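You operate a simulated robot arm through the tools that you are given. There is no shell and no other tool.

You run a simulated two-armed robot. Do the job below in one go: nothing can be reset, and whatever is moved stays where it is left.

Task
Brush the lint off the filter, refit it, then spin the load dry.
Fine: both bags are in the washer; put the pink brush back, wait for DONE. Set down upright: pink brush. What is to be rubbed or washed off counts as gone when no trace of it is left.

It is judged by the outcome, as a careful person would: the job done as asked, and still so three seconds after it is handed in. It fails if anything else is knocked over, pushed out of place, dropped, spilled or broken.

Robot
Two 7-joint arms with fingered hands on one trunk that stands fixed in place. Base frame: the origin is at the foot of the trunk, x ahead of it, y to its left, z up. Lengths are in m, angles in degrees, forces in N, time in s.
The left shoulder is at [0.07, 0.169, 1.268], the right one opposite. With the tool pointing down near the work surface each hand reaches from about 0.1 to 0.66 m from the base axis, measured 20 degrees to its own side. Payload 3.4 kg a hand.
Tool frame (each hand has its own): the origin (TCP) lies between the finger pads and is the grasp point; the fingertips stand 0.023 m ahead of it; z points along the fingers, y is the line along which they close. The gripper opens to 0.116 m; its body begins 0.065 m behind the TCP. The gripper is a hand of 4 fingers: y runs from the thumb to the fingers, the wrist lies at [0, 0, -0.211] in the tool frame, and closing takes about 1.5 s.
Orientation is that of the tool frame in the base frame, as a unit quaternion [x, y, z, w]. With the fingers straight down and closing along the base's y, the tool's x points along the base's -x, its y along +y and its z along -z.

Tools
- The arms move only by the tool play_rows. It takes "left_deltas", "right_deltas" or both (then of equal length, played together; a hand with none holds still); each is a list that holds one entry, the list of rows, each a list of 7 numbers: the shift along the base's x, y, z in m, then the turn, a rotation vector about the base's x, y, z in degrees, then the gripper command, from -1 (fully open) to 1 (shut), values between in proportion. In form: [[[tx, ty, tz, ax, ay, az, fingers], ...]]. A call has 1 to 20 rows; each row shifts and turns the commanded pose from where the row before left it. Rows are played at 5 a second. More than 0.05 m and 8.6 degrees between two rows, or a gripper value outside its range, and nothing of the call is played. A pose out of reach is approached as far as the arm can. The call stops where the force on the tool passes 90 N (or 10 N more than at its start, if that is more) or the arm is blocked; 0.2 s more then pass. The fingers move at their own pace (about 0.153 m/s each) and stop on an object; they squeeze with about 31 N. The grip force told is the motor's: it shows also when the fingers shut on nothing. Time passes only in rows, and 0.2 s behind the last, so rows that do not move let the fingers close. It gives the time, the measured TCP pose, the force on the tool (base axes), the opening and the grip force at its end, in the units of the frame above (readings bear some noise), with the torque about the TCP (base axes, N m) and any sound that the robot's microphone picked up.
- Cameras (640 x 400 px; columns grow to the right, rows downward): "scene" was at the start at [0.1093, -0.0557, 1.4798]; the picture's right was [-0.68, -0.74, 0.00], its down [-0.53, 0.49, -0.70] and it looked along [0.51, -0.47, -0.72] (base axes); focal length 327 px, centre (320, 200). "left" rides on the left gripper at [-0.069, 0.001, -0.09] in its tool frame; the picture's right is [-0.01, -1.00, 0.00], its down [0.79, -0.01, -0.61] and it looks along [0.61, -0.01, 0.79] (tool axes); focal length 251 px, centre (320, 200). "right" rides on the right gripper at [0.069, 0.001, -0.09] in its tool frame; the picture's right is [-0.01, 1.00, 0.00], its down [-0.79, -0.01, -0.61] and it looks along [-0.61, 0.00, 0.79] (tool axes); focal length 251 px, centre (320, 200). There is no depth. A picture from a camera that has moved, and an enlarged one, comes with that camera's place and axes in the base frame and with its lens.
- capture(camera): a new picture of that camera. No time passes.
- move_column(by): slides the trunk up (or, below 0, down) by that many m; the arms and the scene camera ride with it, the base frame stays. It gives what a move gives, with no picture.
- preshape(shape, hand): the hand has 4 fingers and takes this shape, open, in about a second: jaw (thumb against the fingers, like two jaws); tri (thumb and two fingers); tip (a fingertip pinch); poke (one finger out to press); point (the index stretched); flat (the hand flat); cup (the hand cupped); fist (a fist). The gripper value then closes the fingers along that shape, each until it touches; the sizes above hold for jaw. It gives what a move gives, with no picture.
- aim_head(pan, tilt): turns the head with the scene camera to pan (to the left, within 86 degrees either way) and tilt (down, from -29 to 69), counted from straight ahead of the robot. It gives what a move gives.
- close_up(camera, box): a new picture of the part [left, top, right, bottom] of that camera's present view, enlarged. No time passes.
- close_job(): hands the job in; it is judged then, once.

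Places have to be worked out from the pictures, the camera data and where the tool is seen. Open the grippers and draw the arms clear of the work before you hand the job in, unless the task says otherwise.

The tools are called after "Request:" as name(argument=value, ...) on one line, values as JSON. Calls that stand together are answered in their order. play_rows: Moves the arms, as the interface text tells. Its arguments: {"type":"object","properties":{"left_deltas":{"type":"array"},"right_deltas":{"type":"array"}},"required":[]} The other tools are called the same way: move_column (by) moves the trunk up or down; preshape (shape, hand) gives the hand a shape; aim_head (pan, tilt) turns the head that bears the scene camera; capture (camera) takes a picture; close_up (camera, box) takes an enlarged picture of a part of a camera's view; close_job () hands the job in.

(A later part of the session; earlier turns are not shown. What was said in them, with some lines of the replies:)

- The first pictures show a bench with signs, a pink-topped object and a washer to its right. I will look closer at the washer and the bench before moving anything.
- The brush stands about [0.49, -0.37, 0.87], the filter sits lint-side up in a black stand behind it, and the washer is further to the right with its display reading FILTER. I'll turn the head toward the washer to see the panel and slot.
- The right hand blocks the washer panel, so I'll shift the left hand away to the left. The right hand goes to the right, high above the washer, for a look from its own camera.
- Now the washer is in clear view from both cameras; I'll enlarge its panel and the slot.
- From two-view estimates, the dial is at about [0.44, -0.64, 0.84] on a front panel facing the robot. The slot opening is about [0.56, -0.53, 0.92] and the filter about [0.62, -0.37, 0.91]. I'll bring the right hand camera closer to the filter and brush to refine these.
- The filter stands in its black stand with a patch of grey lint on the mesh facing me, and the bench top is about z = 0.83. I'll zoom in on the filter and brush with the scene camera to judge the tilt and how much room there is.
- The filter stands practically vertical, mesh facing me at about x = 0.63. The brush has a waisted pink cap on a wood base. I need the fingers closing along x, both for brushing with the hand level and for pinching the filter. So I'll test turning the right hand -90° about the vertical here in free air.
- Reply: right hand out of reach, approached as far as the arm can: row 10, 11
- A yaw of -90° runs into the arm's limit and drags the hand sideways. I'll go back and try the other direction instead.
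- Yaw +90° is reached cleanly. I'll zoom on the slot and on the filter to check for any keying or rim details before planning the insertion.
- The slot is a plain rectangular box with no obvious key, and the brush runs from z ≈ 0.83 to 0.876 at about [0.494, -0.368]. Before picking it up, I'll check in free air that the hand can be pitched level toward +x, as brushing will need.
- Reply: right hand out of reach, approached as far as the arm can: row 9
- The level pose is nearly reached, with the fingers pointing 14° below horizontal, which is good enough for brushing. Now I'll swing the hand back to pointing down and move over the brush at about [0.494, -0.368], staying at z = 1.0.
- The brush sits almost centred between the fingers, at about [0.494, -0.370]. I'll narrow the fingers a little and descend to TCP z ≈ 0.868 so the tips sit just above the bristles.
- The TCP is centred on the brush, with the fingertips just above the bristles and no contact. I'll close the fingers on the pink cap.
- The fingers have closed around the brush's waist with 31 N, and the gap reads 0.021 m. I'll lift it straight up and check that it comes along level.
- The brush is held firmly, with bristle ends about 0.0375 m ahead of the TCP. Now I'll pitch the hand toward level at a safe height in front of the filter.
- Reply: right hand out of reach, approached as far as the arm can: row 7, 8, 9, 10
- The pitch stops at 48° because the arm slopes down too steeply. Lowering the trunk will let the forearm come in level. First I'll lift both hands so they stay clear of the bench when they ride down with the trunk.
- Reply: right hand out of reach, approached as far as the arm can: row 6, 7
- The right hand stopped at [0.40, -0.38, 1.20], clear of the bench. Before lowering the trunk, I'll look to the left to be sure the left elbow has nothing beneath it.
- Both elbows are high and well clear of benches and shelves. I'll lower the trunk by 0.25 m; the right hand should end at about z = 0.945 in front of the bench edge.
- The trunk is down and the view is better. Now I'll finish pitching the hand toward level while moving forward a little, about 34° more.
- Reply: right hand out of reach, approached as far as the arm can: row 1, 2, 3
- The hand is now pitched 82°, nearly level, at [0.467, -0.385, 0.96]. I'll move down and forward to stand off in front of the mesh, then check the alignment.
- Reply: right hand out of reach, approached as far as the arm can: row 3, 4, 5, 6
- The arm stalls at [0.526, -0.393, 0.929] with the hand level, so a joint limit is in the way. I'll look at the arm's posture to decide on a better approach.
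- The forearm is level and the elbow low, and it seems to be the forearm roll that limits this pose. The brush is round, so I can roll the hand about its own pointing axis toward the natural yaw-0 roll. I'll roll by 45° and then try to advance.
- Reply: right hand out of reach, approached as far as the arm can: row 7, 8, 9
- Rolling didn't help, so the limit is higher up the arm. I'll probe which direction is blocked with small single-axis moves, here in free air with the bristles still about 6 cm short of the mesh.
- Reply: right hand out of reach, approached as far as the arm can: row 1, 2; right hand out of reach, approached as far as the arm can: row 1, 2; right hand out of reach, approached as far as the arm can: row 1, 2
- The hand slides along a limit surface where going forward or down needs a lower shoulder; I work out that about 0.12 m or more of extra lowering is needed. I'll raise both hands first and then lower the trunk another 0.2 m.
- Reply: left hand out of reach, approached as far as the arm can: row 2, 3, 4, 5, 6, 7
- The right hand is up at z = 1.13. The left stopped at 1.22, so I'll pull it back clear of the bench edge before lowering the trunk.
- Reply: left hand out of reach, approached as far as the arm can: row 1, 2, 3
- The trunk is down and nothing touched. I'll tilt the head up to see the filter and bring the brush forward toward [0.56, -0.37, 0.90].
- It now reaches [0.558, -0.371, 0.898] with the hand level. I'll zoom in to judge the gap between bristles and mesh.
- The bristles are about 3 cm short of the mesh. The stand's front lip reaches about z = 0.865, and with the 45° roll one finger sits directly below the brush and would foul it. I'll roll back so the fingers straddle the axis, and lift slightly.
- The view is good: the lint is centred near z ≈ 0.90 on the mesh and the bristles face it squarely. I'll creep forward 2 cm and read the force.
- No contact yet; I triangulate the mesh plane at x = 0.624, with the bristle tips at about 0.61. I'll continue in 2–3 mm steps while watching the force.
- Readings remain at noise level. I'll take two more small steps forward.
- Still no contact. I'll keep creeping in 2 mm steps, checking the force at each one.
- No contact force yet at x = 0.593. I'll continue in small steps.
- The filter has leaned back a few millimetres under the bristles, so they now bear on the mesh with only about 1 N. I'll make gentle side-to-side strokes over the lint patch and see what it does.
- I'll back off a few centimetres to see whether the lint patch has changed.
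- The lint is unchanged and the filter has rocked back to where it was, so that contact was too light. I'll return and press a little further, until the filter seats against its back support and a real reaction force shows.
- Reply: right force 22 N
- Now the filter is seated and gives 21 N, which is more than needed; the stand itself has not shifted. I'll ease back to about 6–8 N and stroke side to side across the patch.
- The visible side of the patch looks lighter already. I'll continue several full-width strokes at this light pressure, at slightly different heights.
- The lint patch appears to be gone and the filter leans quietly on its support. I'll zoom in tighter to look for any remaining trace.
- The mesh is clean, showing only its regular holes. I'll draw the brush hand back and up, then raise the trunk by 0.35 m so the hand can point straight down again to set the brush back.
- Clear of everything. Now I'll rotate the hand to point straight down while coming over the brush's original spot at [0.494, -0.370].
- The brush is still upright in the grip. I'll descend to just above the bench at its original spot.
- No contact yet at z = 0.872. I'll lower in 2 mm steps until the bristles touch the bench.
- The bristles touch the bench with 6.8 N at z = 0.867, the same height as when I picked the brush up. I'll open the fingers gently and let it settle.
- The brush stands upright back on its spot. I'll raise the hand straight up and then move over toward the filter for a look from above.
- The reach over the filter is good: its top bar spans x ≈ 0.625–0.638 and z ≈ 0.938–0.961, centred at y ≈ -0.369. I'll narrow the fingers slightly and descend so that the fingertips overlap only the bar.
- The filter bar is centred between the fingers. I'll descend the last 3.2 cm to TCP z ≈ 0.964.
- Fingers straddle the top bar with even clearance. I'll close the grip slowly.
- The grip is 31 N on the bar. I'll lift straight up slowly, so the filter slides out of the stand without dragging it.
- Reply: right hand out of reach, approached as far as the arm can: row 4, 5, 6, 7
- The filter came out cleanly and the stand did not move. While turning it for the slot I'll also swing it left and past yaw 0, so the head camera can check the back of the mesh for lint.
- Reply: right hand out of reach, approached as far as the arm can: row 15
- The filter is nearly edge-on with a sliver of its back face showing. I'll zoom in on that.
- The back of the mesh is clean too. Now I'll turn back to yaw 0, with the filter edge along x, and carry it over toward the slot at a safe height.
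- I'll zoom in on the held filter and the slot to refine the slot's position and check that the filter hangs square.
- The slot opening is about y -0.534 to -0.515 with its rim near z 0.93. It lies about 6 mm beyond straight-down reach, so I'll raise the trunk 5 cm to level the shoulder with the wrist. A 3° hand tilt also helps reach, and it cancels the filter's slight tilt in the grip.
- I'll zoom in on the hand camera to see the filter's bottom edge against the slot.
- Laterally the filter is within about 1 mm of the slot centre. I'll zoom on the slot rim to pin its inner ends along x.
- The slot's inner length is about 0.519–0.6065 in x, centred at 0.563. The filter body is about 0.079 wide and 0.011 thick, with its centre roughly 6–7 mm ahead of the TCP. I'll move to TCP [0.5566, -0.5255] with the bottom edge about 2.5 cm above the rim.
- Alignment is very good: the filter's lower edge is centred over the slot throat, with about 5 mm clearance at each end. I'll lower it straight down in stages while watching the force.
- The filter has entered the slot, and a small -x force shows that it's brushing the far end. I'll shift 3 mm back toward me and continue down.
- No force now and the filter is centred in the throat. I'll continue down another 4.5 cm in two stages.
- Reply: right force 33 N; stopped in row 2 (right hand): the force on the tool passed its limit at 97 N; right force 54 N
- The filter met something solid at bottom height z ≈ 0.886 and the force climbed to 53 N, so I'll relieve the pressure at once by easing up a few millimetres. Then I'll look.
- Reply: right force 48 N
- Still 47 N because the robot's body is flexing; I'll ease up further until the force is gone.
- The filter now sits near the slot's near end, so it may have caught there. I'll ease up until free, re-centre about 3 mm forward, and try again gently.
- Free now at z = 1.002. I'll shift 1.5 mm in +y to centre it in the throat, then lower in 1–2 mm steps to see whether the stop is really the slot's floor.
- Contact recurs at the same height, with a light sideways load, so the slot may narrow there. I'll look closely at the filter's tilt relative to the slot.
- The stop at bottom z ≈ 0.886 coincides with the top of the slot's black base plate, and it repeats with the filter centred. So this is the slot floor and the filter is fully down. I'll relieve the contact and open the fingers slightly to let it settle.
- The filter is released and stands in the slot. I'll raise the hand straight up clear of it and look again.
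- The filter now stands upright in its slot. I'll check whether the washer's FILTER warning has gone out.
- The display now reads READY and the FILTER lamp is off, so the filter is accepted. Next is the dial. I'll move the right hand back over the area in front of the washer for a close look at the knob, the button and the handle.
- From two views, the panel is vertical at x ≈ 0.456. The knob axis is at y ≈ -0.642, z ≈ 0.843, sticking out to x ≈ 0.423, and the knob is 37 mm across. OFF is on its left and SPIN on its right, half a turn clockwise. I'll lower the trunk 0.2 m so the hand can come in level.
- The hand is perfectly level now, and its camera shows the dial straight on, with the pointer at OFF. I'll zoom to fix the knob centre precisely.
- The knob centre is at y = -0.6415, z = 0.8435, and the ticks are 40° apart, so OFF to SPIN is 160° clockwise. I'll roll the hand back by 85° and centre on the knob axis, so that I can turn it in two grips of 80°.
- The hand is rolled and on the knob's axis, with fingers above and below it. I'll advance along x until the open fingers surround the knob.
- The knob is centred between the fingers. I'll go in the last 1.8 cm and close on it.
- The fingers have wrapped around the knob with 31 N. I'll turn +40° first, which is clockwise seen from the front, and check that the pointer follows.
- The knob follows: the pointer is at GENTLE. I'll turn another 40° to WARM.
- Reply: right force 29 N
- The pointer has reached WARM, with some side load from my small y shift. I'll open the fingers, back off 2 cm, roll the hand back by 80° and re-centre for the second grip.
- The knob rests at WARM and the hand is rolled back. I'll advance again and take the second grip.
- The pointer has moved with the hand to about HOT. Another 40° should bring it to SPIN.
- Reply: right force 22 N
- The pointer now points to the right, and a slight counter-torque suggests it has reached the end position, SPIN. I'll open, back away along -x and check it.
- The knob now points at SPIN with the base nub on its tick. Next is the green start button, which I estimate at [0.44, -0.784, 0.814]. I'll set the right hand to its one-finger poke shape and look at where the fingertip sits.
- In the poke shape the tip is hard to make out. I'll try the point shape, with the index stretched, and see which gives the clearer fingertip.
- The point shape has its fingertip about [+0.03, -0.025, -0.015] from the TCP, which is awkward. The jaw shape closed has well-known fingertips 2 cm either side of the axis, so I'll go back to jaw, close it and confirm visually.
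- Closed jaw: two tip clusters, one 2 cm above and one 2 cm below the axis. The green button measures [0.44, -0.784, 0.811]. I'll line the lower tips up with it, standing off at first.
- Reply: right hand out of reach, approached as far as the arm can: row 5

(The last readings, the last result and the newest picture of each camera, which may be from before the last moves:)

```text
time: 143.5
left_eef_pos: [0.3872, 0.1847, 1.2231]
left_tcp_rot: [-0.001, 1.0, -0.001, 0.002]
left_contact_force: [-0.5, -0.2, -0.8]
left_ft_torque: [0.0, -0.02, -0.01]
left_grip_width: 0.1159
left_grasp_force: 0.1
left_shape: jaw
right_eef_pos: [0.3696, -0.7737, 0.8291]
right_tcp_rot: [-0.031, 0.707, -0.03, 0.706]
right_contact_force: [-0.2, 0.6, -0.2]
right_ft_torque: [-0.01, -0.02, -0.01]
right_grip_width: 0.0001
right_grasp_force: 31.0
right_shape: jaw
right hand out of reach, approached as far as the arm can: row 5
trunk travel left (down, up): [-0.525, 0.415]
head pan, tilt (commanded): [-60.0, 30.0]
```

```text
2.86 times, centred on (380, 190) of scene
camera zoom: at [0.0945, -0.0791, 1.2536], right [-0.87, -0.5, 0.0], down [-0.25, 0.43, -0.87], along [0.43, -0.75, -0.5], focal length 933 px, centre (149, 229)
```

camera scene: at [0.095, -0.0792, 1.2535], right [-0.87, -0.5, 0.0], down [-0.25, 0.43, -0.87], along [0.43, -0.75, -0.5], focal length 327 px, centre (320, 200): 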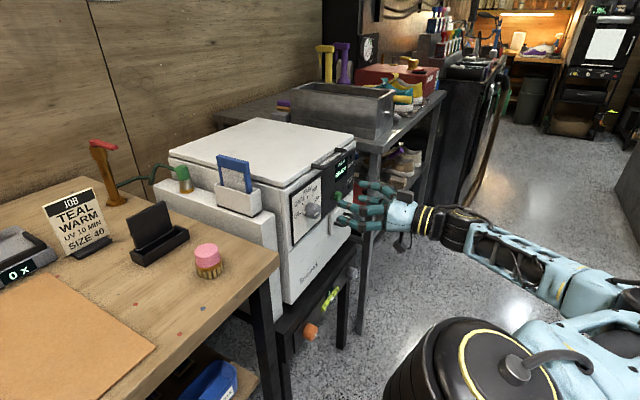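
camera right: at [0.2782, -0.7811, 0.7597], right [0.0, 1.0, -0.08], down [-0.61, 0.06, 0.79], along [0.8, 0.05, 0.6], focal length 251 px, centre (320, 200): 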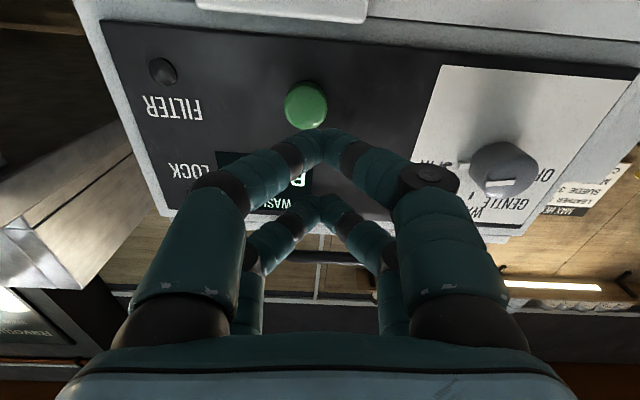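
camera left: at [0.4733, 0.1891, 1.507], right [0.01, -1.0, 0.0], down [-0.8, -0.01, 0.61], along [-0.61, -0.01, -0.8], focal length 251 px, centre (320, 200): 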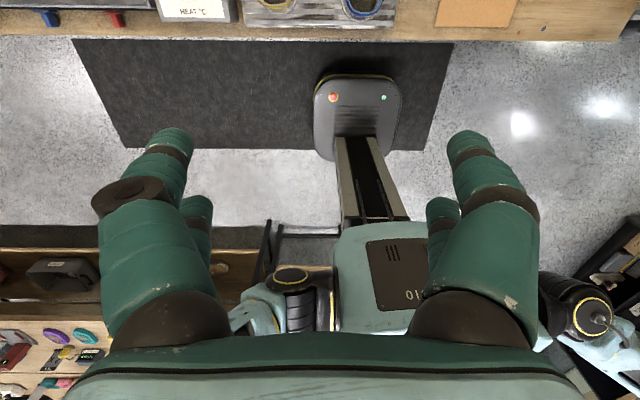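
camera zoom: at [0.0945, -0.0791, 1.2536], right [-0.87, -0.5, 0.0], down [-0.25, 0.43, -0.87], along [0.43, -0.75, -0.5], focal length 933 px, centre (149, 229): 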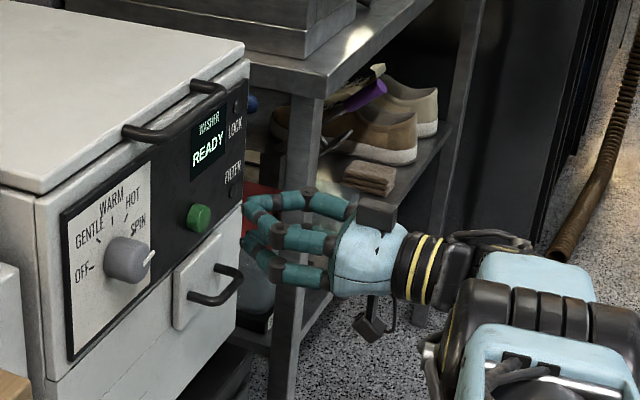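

The arm can't reach straight on at y = -0.782. Yawing the hand 30° to the right brings the wrist closer, so I'll rotate and re-aim the tips at the button.

Request:
play_rows(right_deltas=[[[-0.005, 0.001, 0, 0, 0, -7.5, 1], [0, 0.001, 0, 0, 0, -7.5, 1], [0, 0.001, 0, 0, 0, -7.5, 1], [0, 0.001, 0, 0, 0, -7.5, 1], [0, 0, 0, 0, 0, 0, 1]]])

Request:
capture(camera="right")

Request:
close_up(camera="scene", box=[300, 120, 460, 260])

```text
time: 144.7
left_eef_pos: [0.3862, 0.1843, 1.2239]
left_tcp_rot: [-0.001, 1.0, -0.002, 0.002]
left_contact_force: [0.1, -0.3, -0.4]
left_ft_torque: [0.01, -0.03, -0.05]
left_grip_width: 0.1156
left_grasp_force: 0.0
left_shape: jaw
right_eef_pos: [0.3655, -0.7704, 0.8269]
right_tcp_rot: [0.155, 0.691, -0.213, 0.673]
right_contact_force: [0.6, 0.1, 0.4]
right_ft_torque: [-0.03, 0.01, -0.02]
right_grip_width: 0.0
right_grasp_force: 30.6
right_shape: jaw
trunk travel left (down, up): [-0.525, 0.415]
head pan, tilt (commanded): [-60.0, 30.0]
```

```text
taken
camera right: at [0.2823, -0.7318, 0.7585], right [0.5, 0.86, -0.08], down [-0.49, 0.36, 0.79], along [0.71, -0.36, 0.6], focal length 251 px, centre (320, 200)
```

right: 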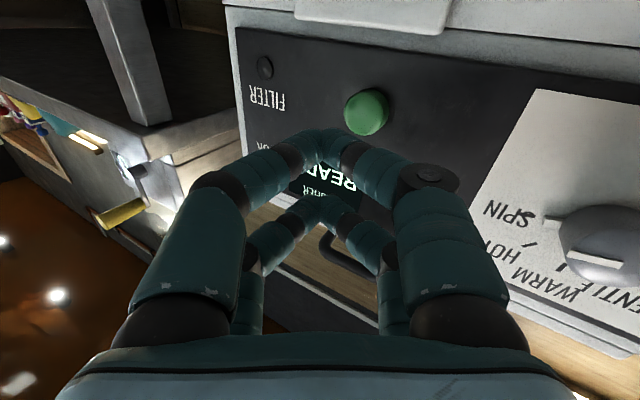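

```text
2.86 times, centred on (380, 190) of scene
camera zoom: at [0.0952, -0.0796, 1.2535], right [-0.87, -0.5, 0.0], down [-0.25, 0.43, -0.87], along [0.43, -0.75, -0.5], focal length 933 px, centre (149, 229)
```

zoom: 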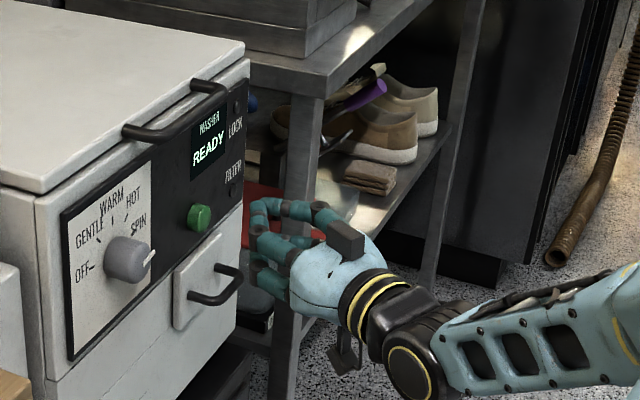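

The lower tips are now in line with the button at y ≈ -0.785, z ≈ 0.808. I'll advance to just short of it, then press in small steps.

Request:
play_rows(right_deltas=[[[0.012, 0, 0, 0, 0, 0, 1], [0.012, 0, 0, 0, 0, 0, 1], [0.01, 0, 0, 0, 0, 0, 1], [0, 0, 0, 0, 0, 0, 1]]])

Request:
close_up(camera="right", box=[240, 40, 440, 200])

Request:
close_up(camera="scene", box=[340, 140, 420, 230])

```text
time: 145.7
left_eef_pos: [0.3873, 0.1842, 1.2238]
left_tcp_rot: [0.0, 1.0, -0.001, 0.002]
left_contact_force: [0.0, 0.0, -0.2]
left_ft_torque: [0.01, 0.0, 0.0]
left_grip_width: 0.1162
left_grasp_force: 0.1
left_shape: jaw
right_eef_pos: [0.3974, -0.7711, 0.828]
right_tcp_rot: [0.154, 0.691, -0.211, 0.674]
right_contact_force: [0.6, 0.0, 0.2]
right_ft_torque: [-0.08, -0.01, 0.0]
right_grip_width: 0.0002
right_grasp_force: 31.2
right_shape: jaw
trunk travel left (down, up): [-0.525, 0.415]
head pan, tilt (commanded): [-60.0, 30.0]
```

```text
2.50 times, centred on (340, 120) of right
camera zoom: at [0.3159, -0.732, 0.7589], right [0.5, 0.86, -0.08], down [-0.49, 0.36, 0.79], along [0.71, -0.36, 0.6], focal length 629 px, centre (270, 400)
```

zoom: 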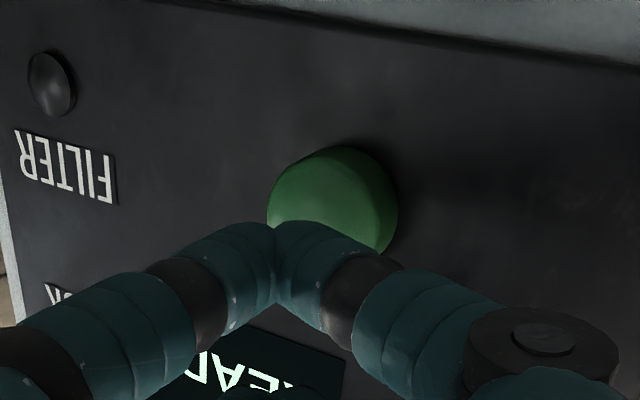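

```text
4.44 times, centred on (380, 185) of scene
camera zoom: at [0.0948, -0.0794, 1.2535], right [-0.87, -0.5, 0.0], down [-0.25, 0.43, -0.87], along [0.43, -0.75, -0.5], focal length 1452 px, centre (53, 267)
```

zoom: 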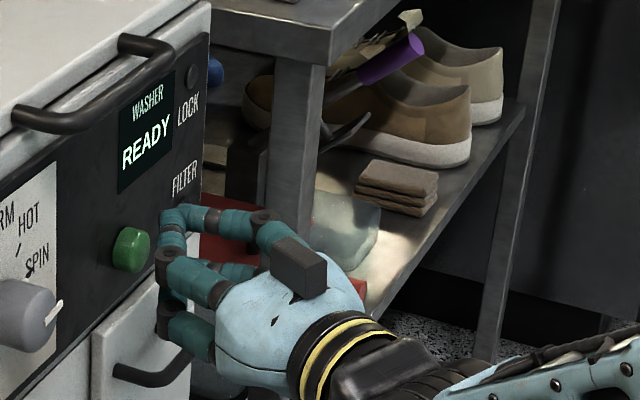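

Tips and button line up. I'll press in small steps now.

Request:
play_rows(right_deltas=[[[0.005, 0, 0, 0, 0, 0, 1], [0.004, 0, 0, 0, 0, 0, 1], [0, 0, 0, 0, 0, 0, 1]]])

Request:
play_rows(right_deltas=[[[0.004, 0, 0, 0, 0, 0, 1], [0, 0, 0, 0, 0, 0, 1]]])

Request:
close_up(camera="scene", box=[340, 140, 420, 230])

```text
time: 146.5
left_eef_pos: [0.3872, 0.1849, 1.223]
left_tcp_rot: [-0.001, 1.0, 0.0, 0.001]
left_contact_force: [0.3, -0.5, -0.7]
left_ft_torque: [-0.01, -0.02, -0.01]
left_grip_width: 0.1155
left_grasp_force: 0.0
left_shape: jaw
right_eef_pos: [0.4065, -0.7721, 0.8285]
right_tcp_rot: [0.155, 0.691, -0.213, 0.674]
right_contact_force: [-0.1, 0.0, -0.2]
right_ft_torque: [0.0, -0.01, -0.01]
right_grip_width: 0.0
right_grasp_force: 30.7
right_shape: jaw
trunk travel left (down, up): [-0.525, 0.415]
head pan, tilt (commanded): [-60.0, 30.0]
```

```text
time: 147.1
left_eef_pos: [0.3867, 0.1838, 1.2232]
left_tcp_rot: [-0.001, 1.0, -0.001, 0.002]
left_contact_force: [-0.4, 0.1, -0.6]
left_ft_torque: [0.02, -0.01, 0.02]
left_grip_width: 0.116
left_grasp_force: 0.1
left_shape: jaw
right_eef_pos: [0.4093, -0.7706, 0.8281]
right_tcp_rot: [0.154, 0.691, -0.212, 0.674]
right_contact_force: [0.5, 0.1, 0.6]
right_ft_torque: [-0.02, 0.0, -0.01]
right_grip_width: 0.0001
right_grasp_force: 31.2
right_shape: jaw
trunk travel left (down, up): [-0.525, 0.415]
head pan, tilt (commanded): [-60.0, 30.0]
```

```text
4.44 times, centred on (380, 185) of scene
camera zoom: at [0.0949, -0.0794, 1.2535], right [-0.87, -0.5, 0.0], down [-0.25, 0.43, -0.87], along [0.43, -0.75, -0.5], focal length 1452 px, centre (53, 267)
```

zoom: 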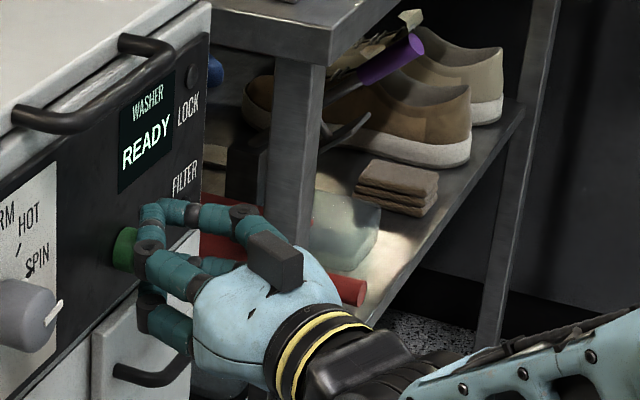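

Still no contact force. I'll continue 3 mm at a time.

Request:
play_rows(right_deltas=[[[0.003, 0, 0, 0, 0, 0, 1], [0, 0, 0, 0, 0, 0, 1]]])

Request:
play_rows(right_deltas=[[[0.003, 0, 0, 0, 0, 0, 1], [0, 0, 0, 0, 0, 0, 1]]])

Request:
close_up(camera="scene", box=[340, 140, 420, 230])

Request:
close_up(camera="right", box=[240, 40, 440, 200])

```text
time: 147.7
left_eef_pos: [0.3868, 0.1834, 1.2229]
left_tcp_rot: [-0.001, 1.0, -0.001, 0.002]
left_contact_force: [-0.1, 0.3, 1.2]
left_ft_torque: [-0.02, 0.01, 0.01]
left_grip_width: 0.1157
left_grasp_force: 0.1
left_shape: jaw
right_eef_pos: [0.4142, -0.7711, 0.8274]
right_tcp_rot: [0.154, 0.691, -0.211, 0.674]
right_contact_force: [0.6, 0.5, 0.3]
right_ft_torque: [0.01, 0.01, 0.01]
right_grip_width: 0.0001
right_grasp_force: 31.9
right_shape: jaw
trunk travel left (down, up): [-0.525, 0.415]
head pan, tilt (commanded): [-60.0, 30.0]
```

```text
time: 148.3
left_eef_pos: [0.3857, 0.1832, 1.2228]
left_tcp_rot: [-0.001, 1.0, -0.002, 0.002]
left_contact_force: [-0.4, -0.3, -0.1]
left_ft_torque: [0.01, 0.0, 0.04]
left_grip_width: 0.1158
left_grasp_force: 0.1
left_shape: jaw
right_eef_pos: [0.4165, -0.7699, 0.8274]
right_tcp_rot: [0.155, 0.69, -0.212, 0.674]
right_contact_force: [-0.8, 0.3, -0.7]
right_ft_torque: [-0.03, 0.02, 0.01]
right_grip_width: 0.0
right_grasp_force: 30.9
right_shape: jaw
trunk travel left (down, up): [-0.525, 0.415]
head pan, tilt (commanded): [-60.0, 30.0]
```

```text
4.44 times, centred on (380, 185) of scene
camera zoom: at [0.0948, -0.0794, 1.2535], right [-0.87, -0.5, 0.0], down [-0.25, 0.43, -0.87], along [0.43, -0.75, -0.5], focal length 1452 px, centre (53, 267)
```

zoom: 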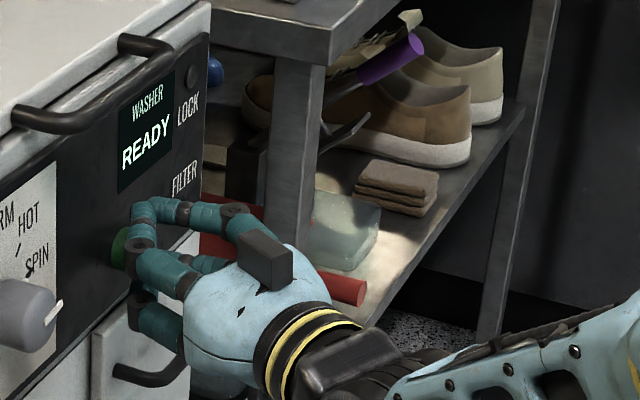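

```text
2.50 times, centred on (340, 120) of right
camera zoom: at [0.3348, -0.7319, 0.7588], right [0.5, 0.86, -0.08], down [-0.49, 0.36, 0.79], along [0.71, -0.36, 0.6], focal length 629 px, centre (270, 400)
```

zoom: 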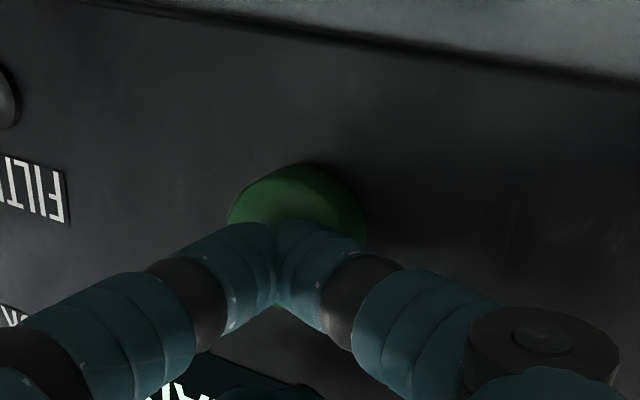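

The tips are almost on the button face. A few more small steps.

Request:
play_rows(right_deltas=[[[0.003, 0, -0.001, 0, 0, 0, 1], [0, 0, 0, 0, 0, 0, 1]]])

Request:
play_rows(right_deltas=[[[0.003, 0, 0, 0, 0, 0, 1], [0, 0, 0, 0, 0, 0, 1]]])

Request:
close_up(camera="scene", box=[340, 140, 420, 230])

```text
time: 148.9
left_eef_pos: [0.3868, 0.1832, 1.2233]
left_tcp_rot: [-0.001, 1.0, -0.001, 0.002]
left_contact_force: [0.2, 0.0, -0.1]
left_ft_torque: [-0.01, 0.01, 0.0]
left_grip_width: 0.116
left_grasp_force: 0.1
left_shape: jaw
right_eef_pos: [0.4196, -0.7705, 0.8281]
right_tcp_rot: [0.154, 0.691, -0.212, 0.674]
right_contact_force: [-2.2, 0.9, 0.1]
right_ft_torque: [-0.02, 0.01, -0.02]
right_grip_width: 0.0001
right_grasp_force: 30.6
right_shape: jaw
trunk travel left (down, up): [-0.525, 0.415]
head pan, tilt (commanded): [-60.0, 30.0]
heard: click
```

```text
time: 149.5
left_eef_pos: [0.3853, 0.1843, 1.2242]
left_tcp_rot: [-0.001, 1.0, 0.0, 0.001]
left_contact_force: [-1.1, 0.6, 0.2]
left_ft_torque: [0.04, 0.02, -0.02]
left_grip_width: 0.116
left_grasp_force: 0.0
left_shape: jaw
right_eef_pos: [0.4217, -0.7722, 0.8284]
right_tcp_rot: [0.154, 0.691, -0.212, 0.674]
right_contact_force: [-5.6, 1.6, -1.7]
right_ft_torque: [0.04, 0.1, 0.02]
right_grip_width: 0.0
right_grasp_force: 31.1
right_shape: jaw
trunk travel left (down, up): [-0.525, 0.415]
head pan, tilt (commanded): [-60.0, 30.0]
```

```text
4.44 times, centred on (380, 185) of scene
camera zoom: at [0.094, -0.0791, 1.2536], right [-0.87, -0.5, 0.0], down [-0.25, 0.43, -0.87], along [0.43, -0.75, -0.5], focal length 1452 px, centre (53, 267)
```

zoom: 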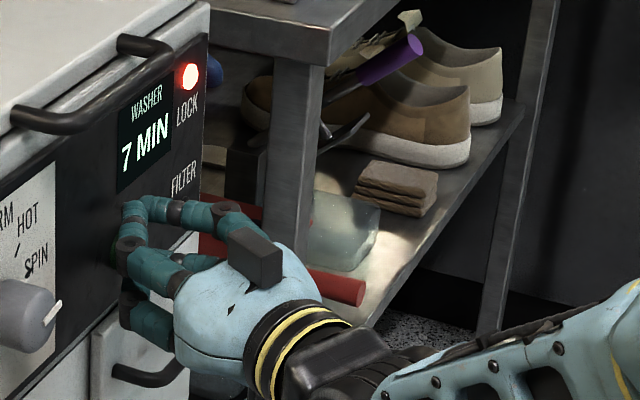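

A click was heard, the display shows 7 MIN and LOCK is lit: the spin has started. I'll back the hand straight off and wait with the arm clear.

Request:
play_rows(right_deltas=[[[-0.01, 0, 0, 0, 0, 0, 1], [-0.02, 0, 0, 0, 0, 0, 1], [-0.03, 0, 0, 0, 0, 0, 0.5], [-0.03, 0, 0, 0, 0, 0, 0], [-0.03, 0.01, 0.01, 0, 0, 0, -0.5], [-0.02, 0.02, 0.02, 0, 0, 0, -1]]])

Request:
capture(camera="scene")

Request:
close_up(camera="scene", box=[270, 120, 400, 240])

```text
time: 150.9
left_eef_pos: [0.3859, 0.1856, 1.2232]
left_tcp_rot: [0.0, 1.0, -0.001, 0.001]
left_contact_force: [-0.2, 1.4, -0.9]
left_ft_torque: [-0.02, -0.02, -0.03]
left_grip_width: 0.1158
left_grasp_force: 0.1
left_shape: jaw
right_eef_pos: [0.283, -0.7395, 0.8579]
right_tcp_rot: [0.153, 0.691, -0.213, 0.674]
right_contact_force: [0.1, 0.6, -0.3]
right_ft_torque: [0.02, 0.01, 0.01]
right_grip_width: 0.1161
right_grasp_force: 0.1
right_shape: jaw
trunk travel left (down, up): [-0.525, 0.415]
head pan, tilt (commanded): [-60.0, 30.0]
```

```text
taken
camera scene: at [0.0943, -0.0779, 1.2536], right [-0.87, -0.5, 0.0], down [-0.25, 0.43, -0.87], along [0.43, -0.75, -0.5], focal length 327 px, centre (320, 200)
```

scene: 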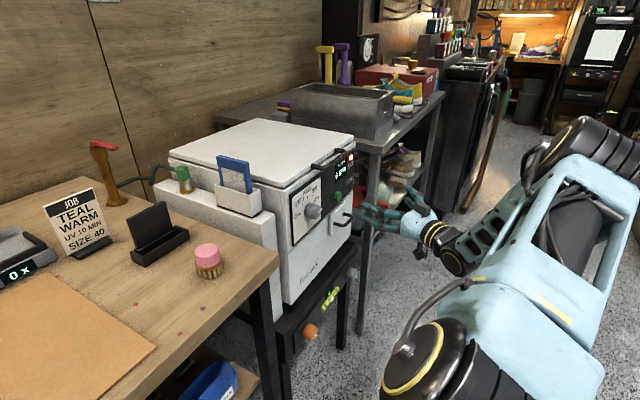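

```text
3.33 times, centred on (335, 180) of scene
camera zoom: at [0.0943, -0.0779, 1.2536], right [-0.87, -0.5, 0.0], down [-0.25, 0.43, -0.87], along [0.43, -0.75, -0.5], focal length 1089 px, centre (270, 267)
```

zoom: 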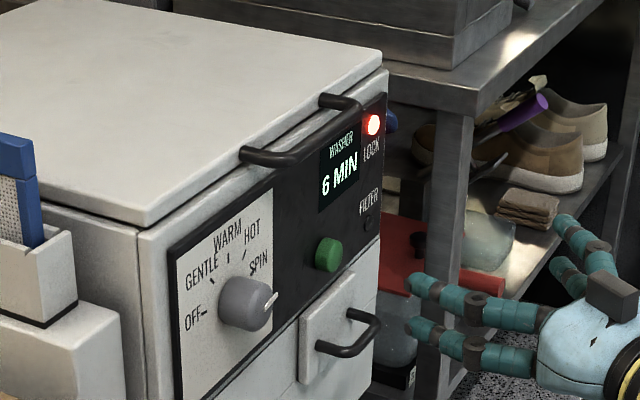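

The display counts down and now shows 6 MIN, with LOCK lit. I'll wait with still rows and check again.

Request:
play_rows(right_deltas=[[[-0.01, 0.01, 0.01, 0, 0, 0, -1], [-0.01, 0.01, 0.01, 0, 0, 0, -1], [0, 0, 0, 0, 0, 0, -1], [0, 0, 0, 0, 0, 0, -1], [0, 0, 0, 0, 0, 0, -1], [0, 0, 0, 0, 0, 0, -1], [0, 0, 0, 0, 0, 0, -1], [0, 0, 0, 0, 0, 0, -1], [0, 0, 0, 0, 0, 0, -1], [0, 0, 0, 0, 0, 0, -1], [0, 0, 0, 0, 0, 0, -1], [0, 0, 0, 0, 0, 0, -1], [0, 0, 0, 0, 0, 0, -1], [0, 0, 0, 0, 0, 0, -1], [0, 0, 0, 0, 0, 0, -1], [0, 0, 0, 0, 0, 0, -1], [0, 0, 0, 0, 0, 0, -1], [0, 0, 0, 0, 0, 0, -1], [0, 0, 0, 0, 0, 0, -1], [0, 0, 0, 0, 0, 0, -1]]])

Request:
close_up(camera="scene", box=[270, 120, 400, 240])

```text
time: 155.1
left_eef_pos: [0.3883, 0.1842, 1.2222]
left_tcp_rot: [-0.001, 1.0, -0.001, 0.001]
left_contact_force: [-0.3, 0.9, -0.8]
left_ft_torque: [-0.02, 0.03, 0.02]
left_grip_width: 0.1159
left_grasp_force: 0.2
left_shape: jaw
right_eef_pos: [0.2638, -0.7204, 0.8778]
right_tcp_rot: [0.154, 0.691, -0.211, 0.674]
right_contact_force: [0.2, 0.2, -1.1]
right_ft_torque: [0.01, 0.02, -0.03]
right_grip_width: 0.1158
right_grasp_force: 0.1
right_shape: jaw
trunk travel left (down, up): [-0.525, 0.415]
head pan, tilt (commanded): [-60.0, 30.0]
```

```text
3.33 times, centred on (335, 180) of scene
camera zoom: at [0.095, -0.0793, 1.2535], right [-0.87, -0.5, 0.0], down [-0.25, 0.43, -0.87], along [0.43, -0.75, -0.5], focal length 1089 px, centre (270, 267)
```

zoom: 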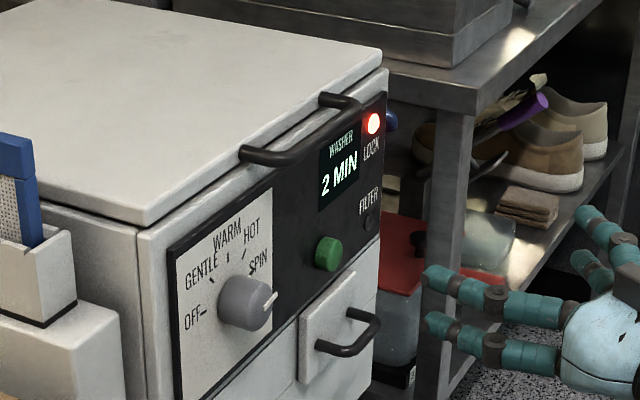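

Two minutes left on the display, at about one count per second. I'll wait a few more seconds and look again.

Request:
play_rows(right_deltas=[[[0, 0, 0, 0, 0, 0, -1], [0, 0, 0, 0, 0, 0, -1], [0, 0, 0, 0, 0, 0, -1], [0, 0, 0, 0, 0, 0, -1], [0, 0, 0, 0, 0, 0, -1], [0, 0, 0, 0, 0, 0, -1], [0, 0, 0, 0, 0, 0, -1], [0, 0, 0, 0, 0, 0, -1], [0, 0, 0, 0, 0, 0, -1], [0, 0, 0, 0, 0, 0, -1], [0, 0, 0, 0, 0, 0, -1], [0, 0, 0, 0, 0, 0, -1], [0, 0, 0, 0, 0, 0, -1], [0, 0, 0, 0, 0, 0, -1], [0, 0, 0, 0, 0, 0, -1], [0, 0, 0, 0, 0, 0, -1]]])

Request:
close_up(camera="scene", box=[270, 120, 400, 240])

Request:
capture(camera="scene")

```text
time: 158.5
left_eef_pos: [0.3877, 0.1847, 1.2229]
left_tcp_rot: [0.0, 1.0, -0.001, 0.002]
left_contact_force: [0.1, 1.0, 0.4]
left_ft_torque: [0.01, 0.02, -0.02]
left_grip_width: 0.1158
left_grasp_force: 0.0
left_shape: jaw
right_eef_pos: [0.2632, -0.7205, 0.8767]
right_tcp_rot: [0.153, 0.691, -0.211, 0.674]
right_contact_force: [0.2, 0.4, 0.0]
right_ft_torque: [-0.03, -0.01, 0.01]
right_grip_width: 0.1158
right_grasp_force: 0.0
right_shape: jaw
trunk travel left (down, up): [-0.525, 0.415]
head pan, tilt (commanded): [-60.0, 30.0]
```

```text
3.33 times, centred on (335, 180) of scene
camera zoom: at [0.095, -0.0793, 1.2535], right [-0.87, -0.5, 0.0], down [-0.25, 0.43, -0.87], along [0.43, -0.75, -0.5], focal length 1089 px, centre (270, 267)
```

zoom: 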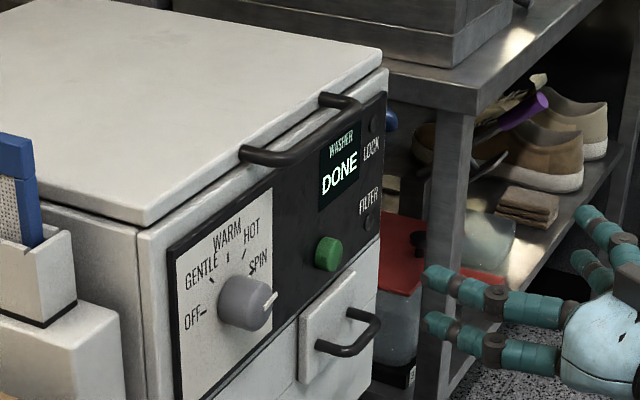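

```text
taken
camera scene: at [0.095, -0.0793, 1.2535], right [-0.87, -0.5, 0.0], down [-0.25, 0.43, -0.87], along [0.43, -0.75, -0.5], focal length 327 px, centre (320, 200)
```

scene: 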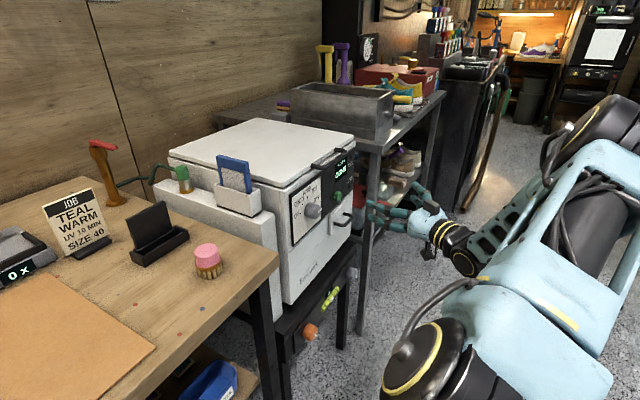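

The display reads DONE and LOCK is out. Before handing in, I'll check the brush, stand and filter up close.

Request:
close_up(camera="scene", box=[40, 130, 280, 300])

Request:
close_up(camera="scene", box=[180, 140, 280, 230])

```text
2.35 times, centred on (160, 215) of scene
camera zoom: at [0.095, -0.0793, 1.2535], right [-0.87, -0.5, 0.0], down [-0.25, 0.43, -0.87], along [0.43, -0.75, -0.5], focal length 769 px, centre (696, 165)
```

zoom: 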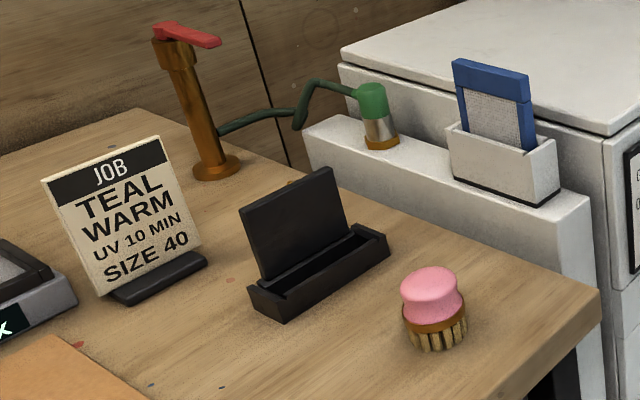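

```text
4.44 times, centred on (230, 185) of scene
camera zoom: at [0.095, -0.0793, 1.2535], right [-0.87, -0.5, 0.0], down [-0.25, 0.43, -0.87], along [0.43, -0.75, -0.5], focal length 1452 px, centre (720, 267)
```

zoom: 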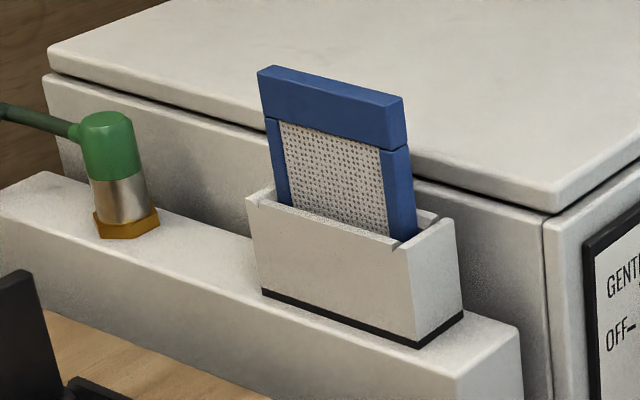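

The filter is clean and seated, the brush stands upright at its spot, and the stand and sign are undisturbed. I'll draw the right arm a little further back with open fingers before handing in.

Request:
play_rows(right_deltas=[[[0, 0.02, 0.02, 0, 0, 0, -1], [0, 0.03, 0.02, 0, 0, 0, -1], [0, 0.03, 0.02, 0, 0, 0, -1], [0, 0.02, 0.02, 0, 0, 0, -1], [0, 0, 0, 0, 0, 0, -1]]])

Request:
capture(camera="scene")

```text
time: 159.7
left_eef_pos: [0.3856, 0.1817, 1.2239]
left_tcp_rot: [-0.001, 1.0, 0.001, 0.002]
left_contact_force: [0.9, -0.5, 0.1]
left_ft_torque: [0.03, -0.03, 0.02]
left_grip_width: 0.1158
left_grasp_force: 0.1
left_shape: jaw
right_eef_pos: [0.2634, -0.6271, 0.9479]
right_tcp_rot: [0.153, 0.691, -0.211, 0.675]
right_contact_force: [0.0, -0.4, -0.4]
right_ft_torque: [0.0, -0.04, 0.02]
right_grip_width: 0.1159
right_grasp_force: 0.0
right_shape: jaw
right hand out of reach, approached as far as the arm can: row 4
trunk travel left (down, up): [-0.525, 0.415]
head pan, tilt (commanded): [-60.0, 30.0]
```

```text
taken
camera scene: at [0.0938, -0.08, 1.2536], right [-0.87, -0.5, 0.0], down [-0.25, 0.43, -0.87], along [0.43, -0.75, -0.5], focal length 327 px, centre (320, 200)
```

scene: 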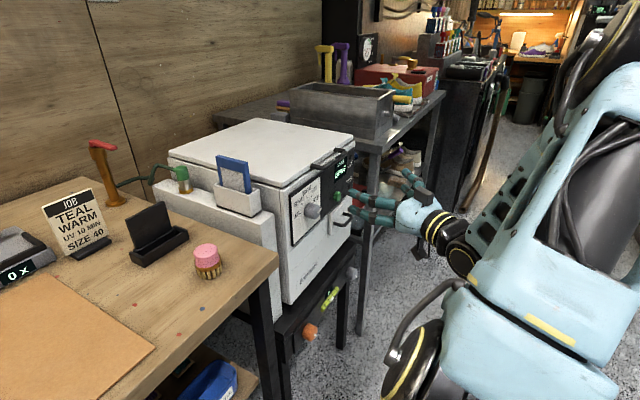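

Both hands are open and clear, and the work area is in order. The lint is off, the filter is refitted, the brush is back upright and the spin cycle reached DONE, so I'm handing the job in.

Request:
close_job()

```text
The job is handed in.
```

The job is done and handed in: the lint is off the filter, the filter is refitted, and the washer ran its spin through to DONE.

- **Filter:** I brushed the mesh clean while it stood in its holder and saw no lint left on either face. It now stands in the washer's slot. The FILTER warning went out and the display changed to READY once it was in.
- **Spin:** The dial is on SPIN. After I pressed start, the display counted down from 7 MIN to DONE and the LOCK lamp went out.
- **Brush:** The pink brush is back upright on its original spot, within a few millimetres.

While seating the filter, the hand pressed it onto the slot floor hard enough to trip the 90 N force stop (97 N), and I backed off. The filter and slot look fine, and the washer accepted it.

Both hands were left open and clear, and nothing else looked knocked over or out of place.
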